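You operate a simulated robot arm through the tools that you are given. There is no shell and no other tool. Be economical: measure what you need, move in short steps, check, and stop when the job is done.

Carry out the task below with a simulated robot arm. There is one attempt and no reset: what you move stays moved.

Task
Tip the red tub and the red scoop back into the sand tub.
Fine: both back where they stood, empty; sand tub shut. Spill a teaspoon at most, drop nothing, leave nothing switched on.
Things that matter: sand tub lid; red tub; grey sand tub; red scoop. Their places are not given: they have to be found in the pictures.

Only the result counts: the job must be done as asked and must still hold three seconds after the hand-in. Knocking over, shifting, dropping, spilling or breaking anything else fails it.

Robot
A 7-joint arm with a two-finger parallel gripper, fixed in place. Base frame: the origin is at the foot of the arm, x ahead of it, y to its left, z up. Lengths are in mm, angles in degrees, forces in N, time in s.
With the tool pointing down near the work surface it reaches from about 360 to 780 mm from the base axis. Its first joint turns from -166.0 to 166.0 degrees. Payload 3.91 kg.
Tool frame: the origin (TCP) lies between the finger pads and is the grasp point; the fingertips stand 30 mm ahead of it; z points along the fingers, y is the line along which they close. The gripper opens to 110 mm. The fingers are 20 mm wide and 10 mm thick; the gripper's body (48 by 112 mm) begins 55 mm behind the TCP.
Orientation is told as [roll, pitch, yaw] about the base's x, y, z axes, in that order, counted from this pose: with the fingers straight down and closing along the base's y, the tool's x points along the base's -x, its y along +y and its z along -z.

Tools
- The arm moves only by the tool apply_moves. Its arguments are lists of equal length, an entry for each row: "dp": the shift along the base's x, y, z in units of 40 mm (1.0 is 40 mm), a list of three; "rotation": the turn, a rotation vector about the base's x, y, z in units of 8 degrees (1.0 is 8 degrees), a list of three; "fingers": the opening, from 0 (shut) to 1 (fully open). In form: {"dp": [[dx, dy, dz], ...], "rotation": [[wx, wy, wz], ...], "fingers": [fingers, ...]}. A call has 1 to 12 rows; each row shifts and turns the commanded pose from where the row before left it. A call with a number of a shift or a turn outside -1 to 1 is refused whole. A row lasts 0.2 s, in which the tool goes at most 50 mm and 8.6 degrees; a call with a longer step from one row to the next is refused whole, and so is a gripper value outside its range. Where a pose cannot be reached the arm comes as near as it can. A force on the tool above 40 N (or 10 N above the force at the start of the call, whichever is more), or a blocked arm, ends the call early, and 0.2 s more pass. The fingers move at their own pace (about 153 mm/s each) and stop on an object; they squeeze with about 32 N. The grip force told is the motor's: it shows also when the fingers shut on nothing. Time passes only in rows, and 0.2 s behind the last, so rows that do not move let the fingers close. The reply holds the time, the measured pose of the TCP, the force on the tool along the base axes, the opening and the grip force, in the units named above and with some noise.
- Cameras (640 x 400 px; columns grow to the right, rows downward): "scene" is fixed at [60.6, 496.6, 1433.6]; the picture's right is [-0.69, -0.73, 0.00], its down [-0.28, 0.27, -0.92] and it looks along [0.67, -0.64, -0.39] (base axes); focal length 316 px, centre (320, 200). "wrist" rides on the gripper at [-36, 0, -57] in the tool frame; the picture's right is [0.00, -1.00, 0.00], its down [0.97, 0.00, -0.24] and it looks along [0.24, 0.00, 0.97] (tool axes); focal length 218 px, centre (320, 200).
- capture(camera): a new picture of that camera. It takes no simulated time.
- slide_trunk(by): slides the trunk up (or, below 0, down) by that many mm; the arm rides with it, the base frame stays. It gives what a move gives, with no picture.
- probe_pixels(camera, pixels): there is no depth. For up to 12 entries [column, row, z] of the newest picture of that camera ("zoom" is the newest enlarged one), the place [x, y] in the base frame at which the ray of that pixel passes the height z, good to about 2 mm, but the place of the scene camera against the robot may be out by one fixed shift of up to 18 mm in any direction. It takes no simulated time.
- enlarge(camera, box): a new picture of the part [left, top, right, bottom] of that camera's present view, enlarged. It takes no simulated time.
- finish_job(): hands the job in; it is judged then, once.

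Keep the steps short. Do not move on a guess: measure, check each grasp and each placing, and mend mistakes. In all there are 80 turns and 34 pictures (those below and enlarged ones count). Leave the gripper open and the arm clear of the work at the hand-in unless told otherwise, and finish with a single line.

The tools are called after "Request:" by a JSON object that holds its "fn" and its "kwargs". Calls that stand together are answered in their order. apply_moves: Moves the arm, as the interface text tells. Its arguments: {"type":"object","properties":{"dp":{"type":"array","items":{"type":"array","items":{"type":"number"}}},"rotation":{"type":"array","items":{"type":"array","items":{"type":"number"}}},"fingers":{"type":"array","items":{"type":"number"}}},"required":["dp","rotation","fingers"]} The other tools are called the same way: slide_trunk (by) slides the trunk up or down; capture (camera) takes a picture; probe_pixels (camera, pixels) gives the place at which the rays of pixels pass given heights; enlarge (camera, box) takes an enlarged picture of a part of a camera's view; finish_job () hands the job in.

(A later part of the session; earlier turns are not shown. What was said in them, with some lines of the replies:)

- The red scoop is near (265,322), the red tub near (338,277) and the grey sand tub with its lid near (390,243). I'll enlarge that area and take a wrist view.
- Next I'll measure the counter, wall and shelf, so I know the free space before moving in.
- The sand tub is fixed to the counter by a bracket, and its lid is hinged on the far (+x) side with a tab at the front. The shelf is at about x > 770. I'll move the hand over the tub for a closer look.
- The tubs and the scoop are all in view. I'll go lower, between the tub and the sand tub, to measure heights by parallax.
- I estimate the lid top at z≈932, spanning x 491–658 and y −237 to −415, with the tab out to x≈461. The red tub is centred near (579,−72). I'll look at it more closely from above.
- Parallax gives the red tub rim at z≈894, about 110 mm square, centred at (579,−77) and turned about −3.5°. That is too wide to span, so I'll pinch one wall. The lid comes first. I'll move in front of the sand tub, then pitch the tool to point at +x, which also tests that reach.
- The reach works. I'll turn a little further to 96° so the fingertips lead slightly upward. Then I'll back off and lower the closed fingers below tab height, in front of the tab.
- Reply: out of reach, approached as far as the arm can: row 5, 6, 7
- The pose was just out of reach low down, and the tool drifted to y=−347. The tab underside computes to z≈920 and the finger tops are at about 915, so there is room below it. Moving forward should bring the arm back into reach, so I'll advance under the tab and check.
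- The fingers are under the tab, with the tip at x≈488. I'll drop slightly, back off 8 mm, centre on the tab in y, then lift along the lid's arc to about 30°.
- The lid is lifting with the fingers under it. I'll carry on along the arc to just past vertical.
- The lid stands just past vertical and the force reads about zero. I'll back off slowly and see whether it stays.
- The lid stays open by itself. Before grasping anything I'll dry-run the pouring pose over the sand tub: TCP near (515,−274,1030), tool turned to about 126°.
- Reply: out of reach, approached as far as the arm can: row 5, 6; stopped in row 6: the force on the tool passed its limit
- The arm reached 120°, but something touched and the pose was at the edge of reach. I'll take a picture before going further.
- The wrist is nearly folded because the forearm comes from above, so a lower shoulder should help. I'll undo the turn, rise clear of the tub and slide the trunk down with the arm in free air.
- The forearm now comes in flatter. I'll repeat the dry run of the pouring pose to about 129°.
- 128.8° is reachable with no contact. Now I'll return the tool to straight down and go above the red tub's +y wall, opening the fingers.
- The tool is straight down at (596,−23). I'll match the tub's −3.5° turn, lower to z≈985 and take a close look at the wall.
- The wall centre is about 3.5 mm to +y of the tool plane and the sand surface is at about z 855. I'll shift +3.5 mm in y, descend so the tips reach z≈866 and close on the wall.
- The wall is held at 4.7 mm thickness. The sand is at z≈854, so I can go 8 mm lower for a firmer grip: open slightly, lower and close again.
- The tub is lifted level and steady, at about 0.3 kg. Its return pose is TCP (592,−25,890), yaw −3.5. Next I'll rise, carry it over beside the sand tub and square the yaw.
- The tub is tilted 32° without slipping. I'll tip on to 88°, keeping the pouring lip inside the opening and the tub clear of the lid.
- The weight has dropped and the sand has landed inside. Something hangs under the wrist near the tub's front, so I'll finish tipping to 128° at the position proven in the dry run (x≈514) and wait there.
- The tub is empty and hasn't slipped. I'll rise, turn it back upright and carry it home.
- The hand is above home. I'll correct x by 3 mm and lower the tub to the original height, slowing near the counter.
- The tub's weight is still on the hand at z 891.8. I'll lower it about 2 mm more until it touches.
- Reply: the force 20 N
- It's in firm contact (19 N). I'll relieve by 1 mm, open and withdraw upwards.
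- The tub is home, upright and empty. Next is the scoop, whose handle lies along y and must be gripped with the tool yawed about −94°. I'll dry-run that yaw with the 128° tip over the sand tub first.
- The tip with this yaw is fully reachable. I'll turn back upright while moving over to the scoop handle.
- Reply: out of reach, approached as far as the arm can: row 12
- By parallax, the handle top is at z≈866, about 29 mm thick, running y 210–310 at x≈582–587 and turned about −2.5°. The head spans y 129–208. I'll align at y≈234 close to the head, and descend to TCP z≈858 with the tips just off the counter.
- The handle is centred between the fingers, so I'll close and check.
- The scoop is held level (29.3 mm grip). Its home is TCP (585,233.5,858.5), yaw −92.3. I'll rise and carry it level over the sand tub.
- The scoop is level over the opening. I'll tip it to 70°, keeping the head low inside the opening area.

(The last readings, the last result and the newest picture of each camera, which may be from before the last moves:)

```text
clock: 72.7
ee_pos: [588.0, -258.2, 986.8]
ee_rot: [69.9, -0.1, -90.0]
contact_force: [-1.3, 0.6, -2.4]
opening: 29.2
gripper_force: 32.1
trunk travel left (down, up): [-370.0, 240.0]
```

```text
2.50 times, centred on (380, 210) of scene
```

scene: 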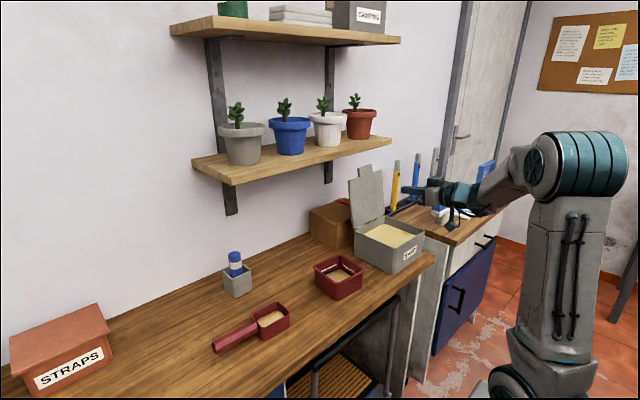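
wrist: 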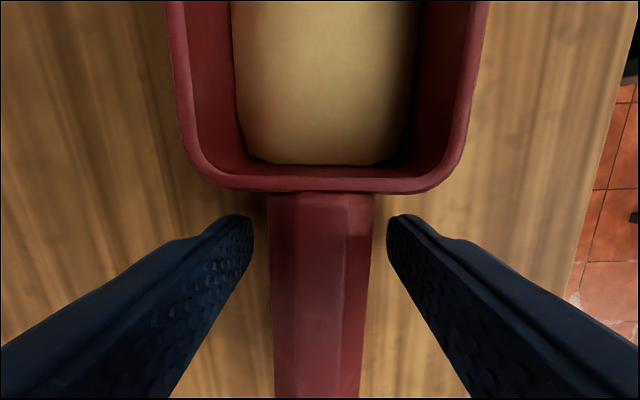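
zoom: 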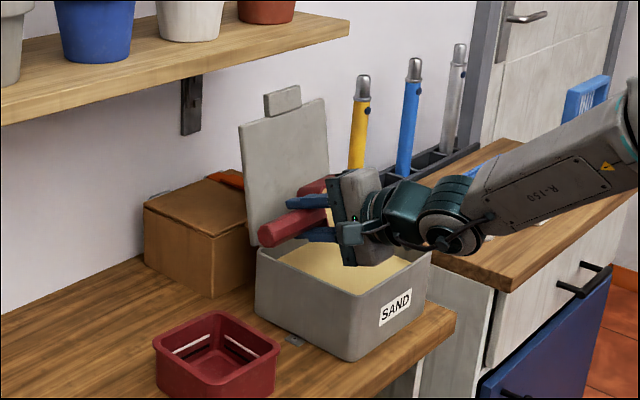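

It's holding well. I'll continue the tip to about 129°, backing up and away so the hand clears the tub's front, then wait.

Request:
{"fn": "apply_moves", "kwargs": {"dp": [[-0.025, 0, 0.13], [-0.025, 0, 0.13], [-0.025, 0, 0.13], [-0.125, 0, 0.233], [-0.125, 0, 0.233], [-0.125, 0, 0.233], [-0.2, 0, 0.17], [-0.2, 0, 0.17], [-0.2, 0, 0.17], [0, 0, 0], [0, 0, 0], [0, 0, 0]], "rotation": [[0, -0.833, 0], [0, -0.833, 0], [0, -0.833, 0], [0, -0.833, 0], [0, -0.833, 0], [0, -0.833, 0], [0, -0.8, 0], [0, -0.8, 0], [0, -0.8, 0], [0, 0, 0], [0, 0, 0], [0, 0, 0]], "fingers": [0, 0, 0, 0, 0, 0, 0, 0, 0, 0, 0, 0]}}

Request:
{"fn": "capture", "kwargs": {"camera": "wrist"}}

```text
clock: 75.3
ee_pos: [546.5, -258.3, 1050.6]
ee_rot: [129.1, -0.1, -90.1]
contact_force: [0.3, -0.2, -2.1]
opening: 29.5
gripper_force: 32.4
trunk travel left (down, up): [-370.0, 240.0]
```

```text
4 pictures are left
```

wrist: 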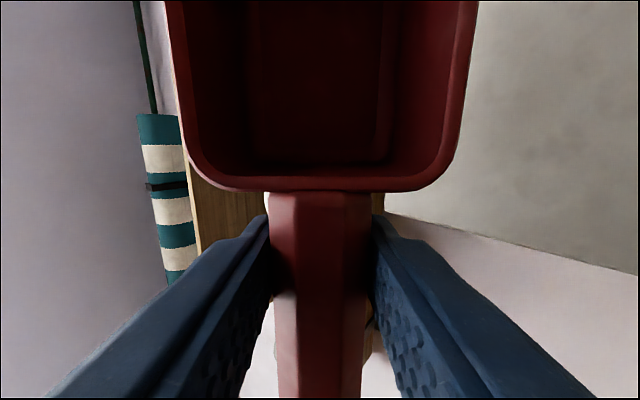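

The scoop is empty and its grip hasn't moved. I'll turn it back level and carry it home.

Request:
{"fn": "apply_moves", "kwargs": {"dp": [[0, 0, 0.3], [0, 0, 0], [0, 0, 0], [0, 0, 0], [0, 0.2, 0], [0.1, 0.4, 0], [0.1, 0.5, 0], [0.1, 0.6, 0], [0.1, 0.6, 0], [0.1, 0.6, 0], [0.1, 0.6, 0], [0.1, 0.6, 0]], "rotation": [[0, 1, 0], [0, 1, 0], [0, 1, 0], [0, 1, 0], [0, 1, 0], [0, 1, 0], [0, 1, 0], [0, 1, 0], [0, 1, 0], [0, 1, 0], [0, 1, 0], [0, 1, 0]], "fingers": [0, 0, 0, 0, 0, 0, 0, 0, 0, 0, 0, 0]}}

Request:
{"fn": "apply_moves", "kwargs": {"dp": [[0.1, 0.6, 0], [0.1, 0.6, 0], [0.06, 0.7, 0], [0, 0.8, 0], [0, 0.9, 0], [0, 0.9, 0], [0, 0.9, 0], [0, 0.9, 0], [0, 0.9, 0], [0, 0.7, 0], [0, 0.3, 0], [0, 0, 0]], "rotation": [[0, 1, 0], [0, 1, 0], [0, 1, 0], [0, 1, 0], [0, 0.1, -0.1], [0, 0, -0.1], [0, 0, -0.1], [0, 0, 0], [0, 0, 0], [0, 0, 0], [0, 0, 0], [0, 0, 0]], "fingers": [0, 0, 0, 0, 0, 0, 0, 0, 0, 0, 0, 0]}}

```text
clock: 77.9
ee_pos: [575.6, -93.5, 1063.0]
ee_rot: [33.1, -0.2, -89.9]
contact_force: [0.1, 0.5, -1.6]
opening: 29.1
gripper_force: 31.9
trunk travel left (down, up): [-370.0, 240.0]
```

```text
clock: 80.5
ee_pos: [585.7, 234.1, 1062.4]
ee_rot: [0.2, 0.0, -92.3]
contact_force: [0.8, 0.1, -1.3]
opening: 29.1
gripper_force: 31.8
trunk travel left (down, up): [-370.0, 240.0]
```

Now over home. I'll lower to just above the original height.

Request:
{"fn": "apply_moves", "kwargs": {"dp": [[-0.02, -0.02, -0.8], [0, 0, -0.8], [0, 0, -0.8], [0, 0, -0.8], [0, 0, -0.8], [0, 0, -0.6], [0, 0, -0.3], [0, 0, -0.13], [0, 0, -0.03], [0, 0, 0]], "rotation": [[0, 0, 0], [0, 0, 0], [0, 0, 0], [0, 0, 0], [0, 0, 0], [0, 0, 0], [0, 0, 0], [0, 0, 0], [0, 0, 0], [0, 0, 0]], "fingers": [0, 0, 0, 0, 0, 0, 0, 0, 0, 0]}}

```text
clock: 82.7
ee_pos: [584.6, 232.9, 860.1]
ee_rot: [0.4, 0.1, -92.2]
contact_force: [1.9, 1.9, 7.8]
opening: 29.1
gripper_force: 32.6
trunk travel left (down, up): [-370.0, 240.0]
```

It's touching (7.8 N). I'll press 1 mm lower so it seats flat, then open and rise straight up.

Request:
{"fn": "apply_moves", "kwargs": {"dp": [[0, 0, -0.025], [0, 0, 0], [0, 0, 0], [0, 0, 0], [0, 0, 0.4], [0, 0, 0.8], [0, 0, 0.8], [0, 0, 0.8], [0, 0, 0.8], [0, 0, 0]], "rotation": [[0, 0, 0], [0, 0, 0], [0, 0, 0], [0, 0, 0], [0, 0, 0], [0, 0, 0], [0, 0, 0], [0, 0, 0], [0, 0, 0], [0, 0, 0]], "fingers": [0, 0, 0.5, 0.5, 0.5, 0.5, 0.5, 0.5, 0.5, 0.5]}}

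Request:
{"fn": "capture", "kwargs": {"camera": "wrist"}}

```text
clock: 84.9
ee_pos: [584.1, 232.2, 1004.0]
ee_rot: [0.2, 0.0, -92.3]
contact_force: [0.3, 0.4, -0.3]
opening: 55.2
gripper_force: 0.1
trunk travel left (down, up): [-370.0, 240.0]
```

```text
3 pictures are left
```

wrist: 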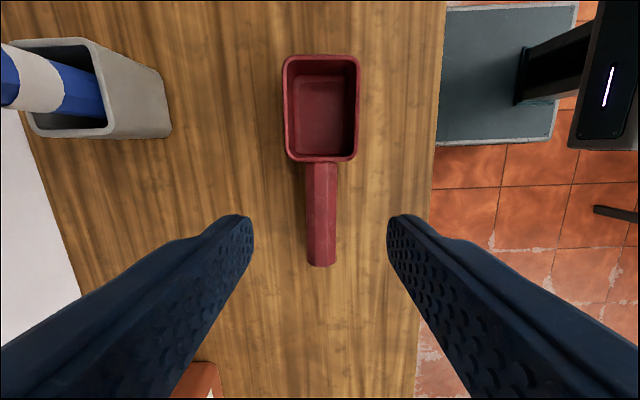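

The scoop is home and empty, so the lid is next. It leans back about 11° with the shelf close above it (front about x 675, underside about z 1175), so I can't come from above. I'll come from the front with the tool nearly horizontal, straddle the 72 mm tab by its sides and guide the lid down its arc. First I'll move to a standoff with the fingers fully open.

Request:
{"fn": "apply_moves", "kwargs": {"dp": [[-0.1, -0.5, 0.4], [-0.1, -0.9, 0.4], [-0.1, -0.9, 0.3], [-0.1, -0.9, 0.2], [-0.1, -0.9, 0.2], [-0.1, -0.95, 0.2], [-0.1, -0.95, 0.1], [-0.1, -0.95, 0], [-0.1, -0.95, 0], [-0.1, -0.95, 0], [-0.1, -0.95, 0], [-0.1, -0.95, 0]], "rotation": [[0, 0, 0.96], [0, 0, 0.96], [0, 0, 0.96], [0, 0, 0.96], [0, 0, 0.96], [0, 0, 0.96], [0, 0, 0.96], [0, 0, 0.96], [0, 0, 0.96], [0, 0, 0.96], [0, 0, 0.96], [0, 0, 0.98]], "fingers": [1, 1, 1, 1, 1, 1, 1, 1, 1, 1, 1, 1]}}

Request:
{"fn": "apply_moves", "kwargs": {"dp": [[0, -0.3, 0], [0, -0.3, 0], [0, -0.3, 0], [0, -0.3, 0], [0, -0.3, 0], [0, -0.3, 0], [0, -0.3, 0], [0, -0.3, 0], [0, -0.3, 0], [0, -0.3, 0], [0, 0, 0], [0, 0, 0]], "rotation": [[0, -1, 0], [0, -1, 0], [0, -1, 0], [0, -1, 0], [0, -1, 0], [0, -1, 0], [0, -1, 0], [0, -1, 0], [0, -1, 0], [0, -1, 0], [0, -0.63, 0], [0, 0, 0]], "fingers": [1, 1, 1, 1, 1, 1, 1, 1, 1, 1, 1, 1]}}

```text
clock: 87.5
ee_pos: [536.8, -196.1, 1074.2]
ee_rot: [0.3, 0.1, 0.2]
contact_force: [-0.2, 0.5, -0.2]
opening: 110.1
gripper_force: 0.1
trunk travel left (down, up): [-370.0, 240.0]
```

```text
clock: 90.1
ee_pos: [535.5, -315.9, 1074.9]
ee_rot: [-0.5, -85.2, 0.8]
contact_force: [0.4, -0.6, 0.2]
opening: 110.0
gripper_force: 0.1
trunk travel left (down, up): [-370.0, 240.0]
```

Now I'll go to y=−326, z≈1106 and x≈590, and look at the tab.

Request:
{"fn": "apply_moves", "kwargs": {"dp": [[0.3, -0.25, 0.3], [0.4, 0, 0.3], [0.6, 0, 0.2], [0, 0, 0]], "rotation": [[0, 0, 0], [0, 0, 0], [0, 0, 0], [0, 0, 0]], "fingers": [1, 1, 1, 1]}}

Request:
{"fn": "capture", "kwargs": {"camera": "wrist"}}

```text
clock: 91.1
ee_pos: [588.6, -326.9, 1107.8]
ee_rot: [-0.2, -85.0, 0.5]
contact_force: [-0.6, -0.2, -1.2]
opening: 110.0
gripper_force: 0.0
trunk travel left (down, up): [-370.0, 240.0]
```

```text
2 pictures are left
```

wrist: 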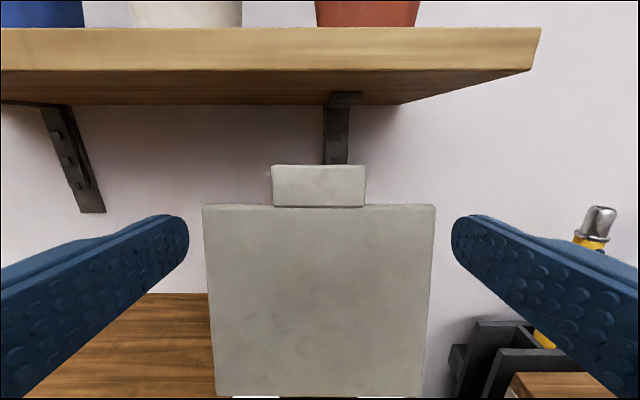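

The tab is centred between the fingers (cols 272–365). It spans from about (693,1089) to (703,1120), so the fingertips at z≈1106 will pass beside it, above the lid's main edge. I'll advance to x≈683 and close on its sides.

Request:
{"fn": "apply_moves", "kwargs": {"dp": [[0.7, 0.02, 0], [0.7, 0, 0], [0.6, 0, 0], [0.36, 0, 0], [0, 0, 0]], "rotation": [[0, 0, 0], [0, 0, 0], [0, 0, 0], [0, 0, 0], [0, 0, 0]], "fingers": [1, 1, 1, 1, 1]}}

Request:
{"fn": "apply_moves", "kwargs": {"dp": [[0, 0, 0], [0, 0, 0], [0, 0, 0], [0, 0, 0]], "rotation": [[0, 0, 0], [0, 0, 0], [0, 0, 0], [0, 0, 0]], "fingers": [0.75, 0.65, 0.6, 0.6]}}

```text
clock: 92.3
ee_pos: [683.4, -326.2, 1106.4]
ee_rot: [0.0, -85.0, 0.4]
contact_force: [-0.2, 0.1, 0.0]
opening: 110.0
gripper_force: 0.0
trunk travel left (down, up): [-370.0, 240.0]
```

```text
clock: 93.3
ee_pos: [683.9, -325.5, 1107.0]
ee_rot: [-0.1, -85.0, 0.5]
contact_force: [-0.3, 2.0, -0.6]
opening: 69.4
gripper_force: 45.3
trunk travel left (down, up): [-370.0, 240.0]
```

The tab is gripped at 69.4 mm. I'll start the lid forward along its arc to about 85° and check the forces.

Request:
{"fn": "apply_moves", "kwargs": {"dp": [[-0.483, 0, 0.058], [-0.483, 0, 0.058], [-0.483, 0, 0.058], [0, 0, 0]], "rotation": [[0, 0.463, 0], [0, 0.463, 0], [0, 0.463, 0], [0, 0, 0]], "fingers": [0.6, 0.6, 0.6, 0.6]}}

```text
clock: 94.3
ee_pos: [627.3, -323.9, 1111.3]
ee_rot: [0.2, -73.6, 0.2]
contact_force: [5.1, 4.6, -12.6]
opening: 69.7
gripper_force: 44.8
trunk travel left (down, up): [-370.0, 240.0]
```

It's following and still held. The 12 N downward pull means my arc is a few mm too big, so I'll trim it and continue to about 55°.

Request:
{"fn": "apply_moves", "kwargs": {"dp": [[-0.576, 0, -0.15], [-0.576, 0, -0.14], [-0.5, 0, -0.248], [-0.5, 0, -0.248], [0, 0, 0]], "rotation": [[0, 0.65, 0], [0, 0.65, 0], [0, 0.65, 0], [0, 0.65, 0], [0, 0, 0]], "fingers": [0.6, 0.6, 0.6, 0.6, 0.6]}}

```text
clock: 95.5
ee_pos: [535.6, -325.0, 1084.6]
ee_rot: [0.1, -53.3, 0.0]
contact_force: [-5.2, 7.4, 17.5]
opening: 69.7
gripper_force: 44.9
trunk travel left (down, up): [-370.0, 240.0]
```

The force is now 17 N of compression, so I over-trimmed. I'll ease out about 2 mm radially and continue to about 25°.

Request:
{"fn": "apply_moves", "kwargs": {"dp": [[-0.44, 0, -0.359], [-0.44, 0, -0.359], [-0.294, 0, -0.485], [-0.294, 0, -0.485], [0, 0, 0]], "rotation": [[0, 0.65, 0], [0, 0.65, 0], [0, 0.65, 0], [0, 0.65, 0], [0, 0, 0]], "fingers": [0.6, 0.6, 0.6, 0.6, 0.6]}}

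```text
clock: 96.7
ee_pos: [477.9, -325.4, 1015.6]
ee_rot: [0.2, -32.4, 0.1]
contact_force: [0.1, 6.3, 7.4]
opening: 69.7
gripper_force: 45.4
trunk travel left (down, up): [-370.0, 240.0]
```

Forces are low and the tab is still held. I'll go on down to just above shut.

Request:
{"fn": "apply_moves", "kwargs": {"dp": [[-0.1375, 0, -0.4825], [-0.1375, 0, -0.4825], [-0.025, 0, -0.3], [-0.025, 0, -0.25], [0, 0, -0.15], [0, 0, 0]], "rotation": [[0, 0.5625, 0], [0, 0.5625, 0], [0, 0.43, 0], [0, 0.43, 0], [0, 0, 0], [0, 0, 0]], "fingers": [0.6, 0.6, 0.6, 0.6, 0.6, 0.6]}}

```text
clock: 98.1
ee_pos: [462.9, -325.2, 949.6]
ee_rot: [0.4, -16.4, 0.0]
contact_force: [-29.5, 12.2, 6.8]
opening: 69.3
gripper_force: 45.4
trunk travel left (down, up): [-370.0, 240.0]
```

The lid is nearly shut, with 29 N pushing the hand back. I'll ease 3 mm to −x and lower a little further.

Request:
{"fn": "apply_moves", "kwargs": {"dp": [[-0.08, -0.02, 0], [0, 0, -0.06], [0, 0, -0.06], [0, 0, 0]], "rotation": [[0, 0, 0], [0, 0, 0], [0, 0, 0], [0, 0, 0]], "fingers": [0.6, 0.6, 0.6, 0.6]}}

Request:
{"fn": "enlarge", "kwargs": {"camera": "scene", "box": [280, 180, 460, 290]}}

```text
clock: 99.1
ee_pos: [462.8, -324.7, 946.8]
ee_rot: [0.1, -16.6, 0.2]
contact_force: [-18.8, 12.3, 9.1]
opening: 69.7
gripper_force: 44.9
trunk travel left (down, up): [-370.0, 240.0]
```

```text
3.56 times, centred on (370, 235) of scene
```

zoom: 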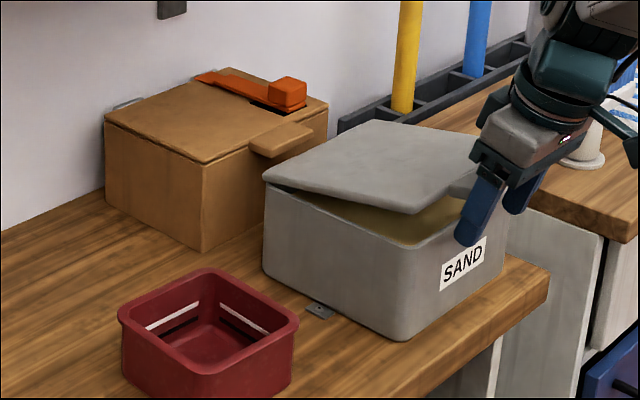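

The lid is still about 20 mm up because the tab slid higher between the fingers. I'll lower straight on in small steps until it seats.

Request:
{"fn": "apply_moves", "kwargs": {"dp": [[-0.08, -0.02, -0.12], [-0.03, 0, -0.12], [0, 0, -0.12], [0, 0, -0.1], [0, 0, 0]], "rotation": [[0, 0, 0], [0, 0, 0], [0, 0, 0], [0, 0, 0], [0, 0, 0]], "fingers": [0.6, 0.6, 0.6, 0.6, 0.6]}}

```text
clock: 100.3
ee_pos: [459.5, -325.7, 927.2]
ee_rot: [0.2, -16.5, 0.2]
contact_force: [2.6, 20.0, 6.5]
opening: 69.7
gripper_force: 44.9
trunk travel left (down, up): [-370.0, 240.0]
```

The x force is gone, but there is 20 N along +y. I'll give 1 mm to +y and lower until the z force shows it has seated.

Request:
{"fn": "apply_moves", "kwargs": {"dp": [[0, 0.03, -0.05], [0, 0.02, -0.05], [0, 0, -0.05], [0, 0, 0]], "rotation": [[0, 0, 0], [0, 0, 0], [0, 0, 0], [0, 0, 0]], "fingers": [0.6, 0.6, 0.6, 0.6]}}

```text
clock: 101.3
ee_pos: [458.3, -324.3, 919.1]
ee_rot: [0.1, -16.4, 0.0]
contact_force: [3.1, 11.5, 6.8]
opening: 69.8
gripper_force: 44.4
trunk travel left (down, up): [-370.0, 240.0]
```

Not seated yet, so I'll lower a few more millimetres.

Request:
{"fn": "apply_moves", "kwargs": {"dp": [[0, 0.02, -0.06], [0, 0, -0.06], [0, 0, -0.06], [0, 0, 0]], "rotation": [[0, 0, 0], [0, 0, 0], [0, 0, 0], [0, 0, 0]], "fingers": [0.6, 0.6, 0.6, 0.6]}}

```text
clock: 102.3
ee_pos: [459.8, -326.3, 911.2]
ee_rot: [0.2, -16.5, 0.0]
contact_force: [-3.9, 3.2, 5.8]
opening: 69.6
gripper_force: 44.5
trunk travel left (down, up): [-370.0, 240.0]
```

There's still no seating force. I'll keep lowering in small steps while watching z.

Request:
{"fn": "apply_moves", "kwargs": {"dp": [[0, 0, -0.07], [0, 0, -0.07], [0, 0, -0.07], [0, 0, 0]], "rotation": [[0, 0, 0], [0, 0, 0], [0, 0, 0], [0, 0, 0]], "fingers": [0.6, 0.6, 0.6, 0.6]}}

```text
clock: 103.3
ee_pos: [457.7, -325.1, 907.6]
ee_rot: [0.0, -16.7, 0.0]
contact_force: [-2.6, -2.8, 25.9]
opening: 69.6
gripper_force: 45.0
trunk travel left (down, up): [-370.0, 240.0]
```

It has seated: 26 N up and the hand blocked. I'll open the fingers and withdraw up and back.

Request:
{"fn": "apply_moves", "kwargs": {"dp": [[0, 0, 0], [0, 0, 0], [0, 0, 0], [-0.1, 0, 0.4], [-0.2, 0, 0.7], [-0.2, 0, 0.7], [-0.1, 0, 0.7], [0, 0, 0.7], [0, 0, 0.5], [0, 0, 0]], "rotation": [[0, 0, 0], [0, 0, 0], [0, 0, 0], [0, 0, 0], [0, 0, 0], [0, 0.5, 0], [0, 0.5, 0], [0, 0.5, 0], [0, 0.5, 0], [0, 0, 0]], "fingers": [1, 1, 1, 1, 1, 1, 1, 1, 1, 1]}}

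Request:
{"fn": "enlarge", "kwargs": {"camera": "scene", "box": [200, 180, 460, 342]}}

```text
clock: 105.5
ee_pos: [436.0, -326.1, 1052.3]
ee_rot: [0.2, -0.4, 0.0]
contact_force: [-0.2, -0.1, -0.4]
opening: 109.9
gripper_force: 0.1
trunk travel left (down, up): [-370.0, 240.0]
```

```text
2.46 times, centred on (330, 261) of scene
```

zoom: 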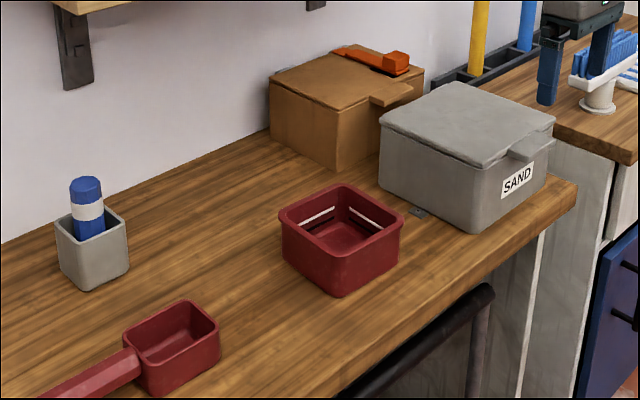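

The lid is shut as at the start, both red items are home and empty, and no sand shows on the counter. I'll back the arm a little further away before handing in.

Request:
{"fn": "apply_moves", "kwargs": {"dp": [[-0.2, 0, 0.7], [-0.3, 0, 0.7], [-0.3, 0, 0.7], [0, 0, 0], [0, 0, 0]], "rotation": [[0, 0, 0], [0, 0, 0], [0, 0, 0], [0, 0, 0], [0, 0, 0]], "fingers": [1, 1, 1, 1, 1]}}

Request:
{"fn": "finish_job", "kwargs": {}}

```text
clock: 106.7
ee_pos: [404.2, -325.2, 1135.9]
ee_rot: [0.3, -0.4, 0.1]
contact_force: [-0.5, 0.5, 0.4]
opening: 110.0
gripper_force: 0.0
trunk travel left (down, up): [-370.0, 240.0]
```

```text
The job is handed in.
```

The red tub and red scoop are emptied into the sand tub and back in their places, the lid is shut, no spilled sand shows in the last picture, and the arm is clear with the gripper open.
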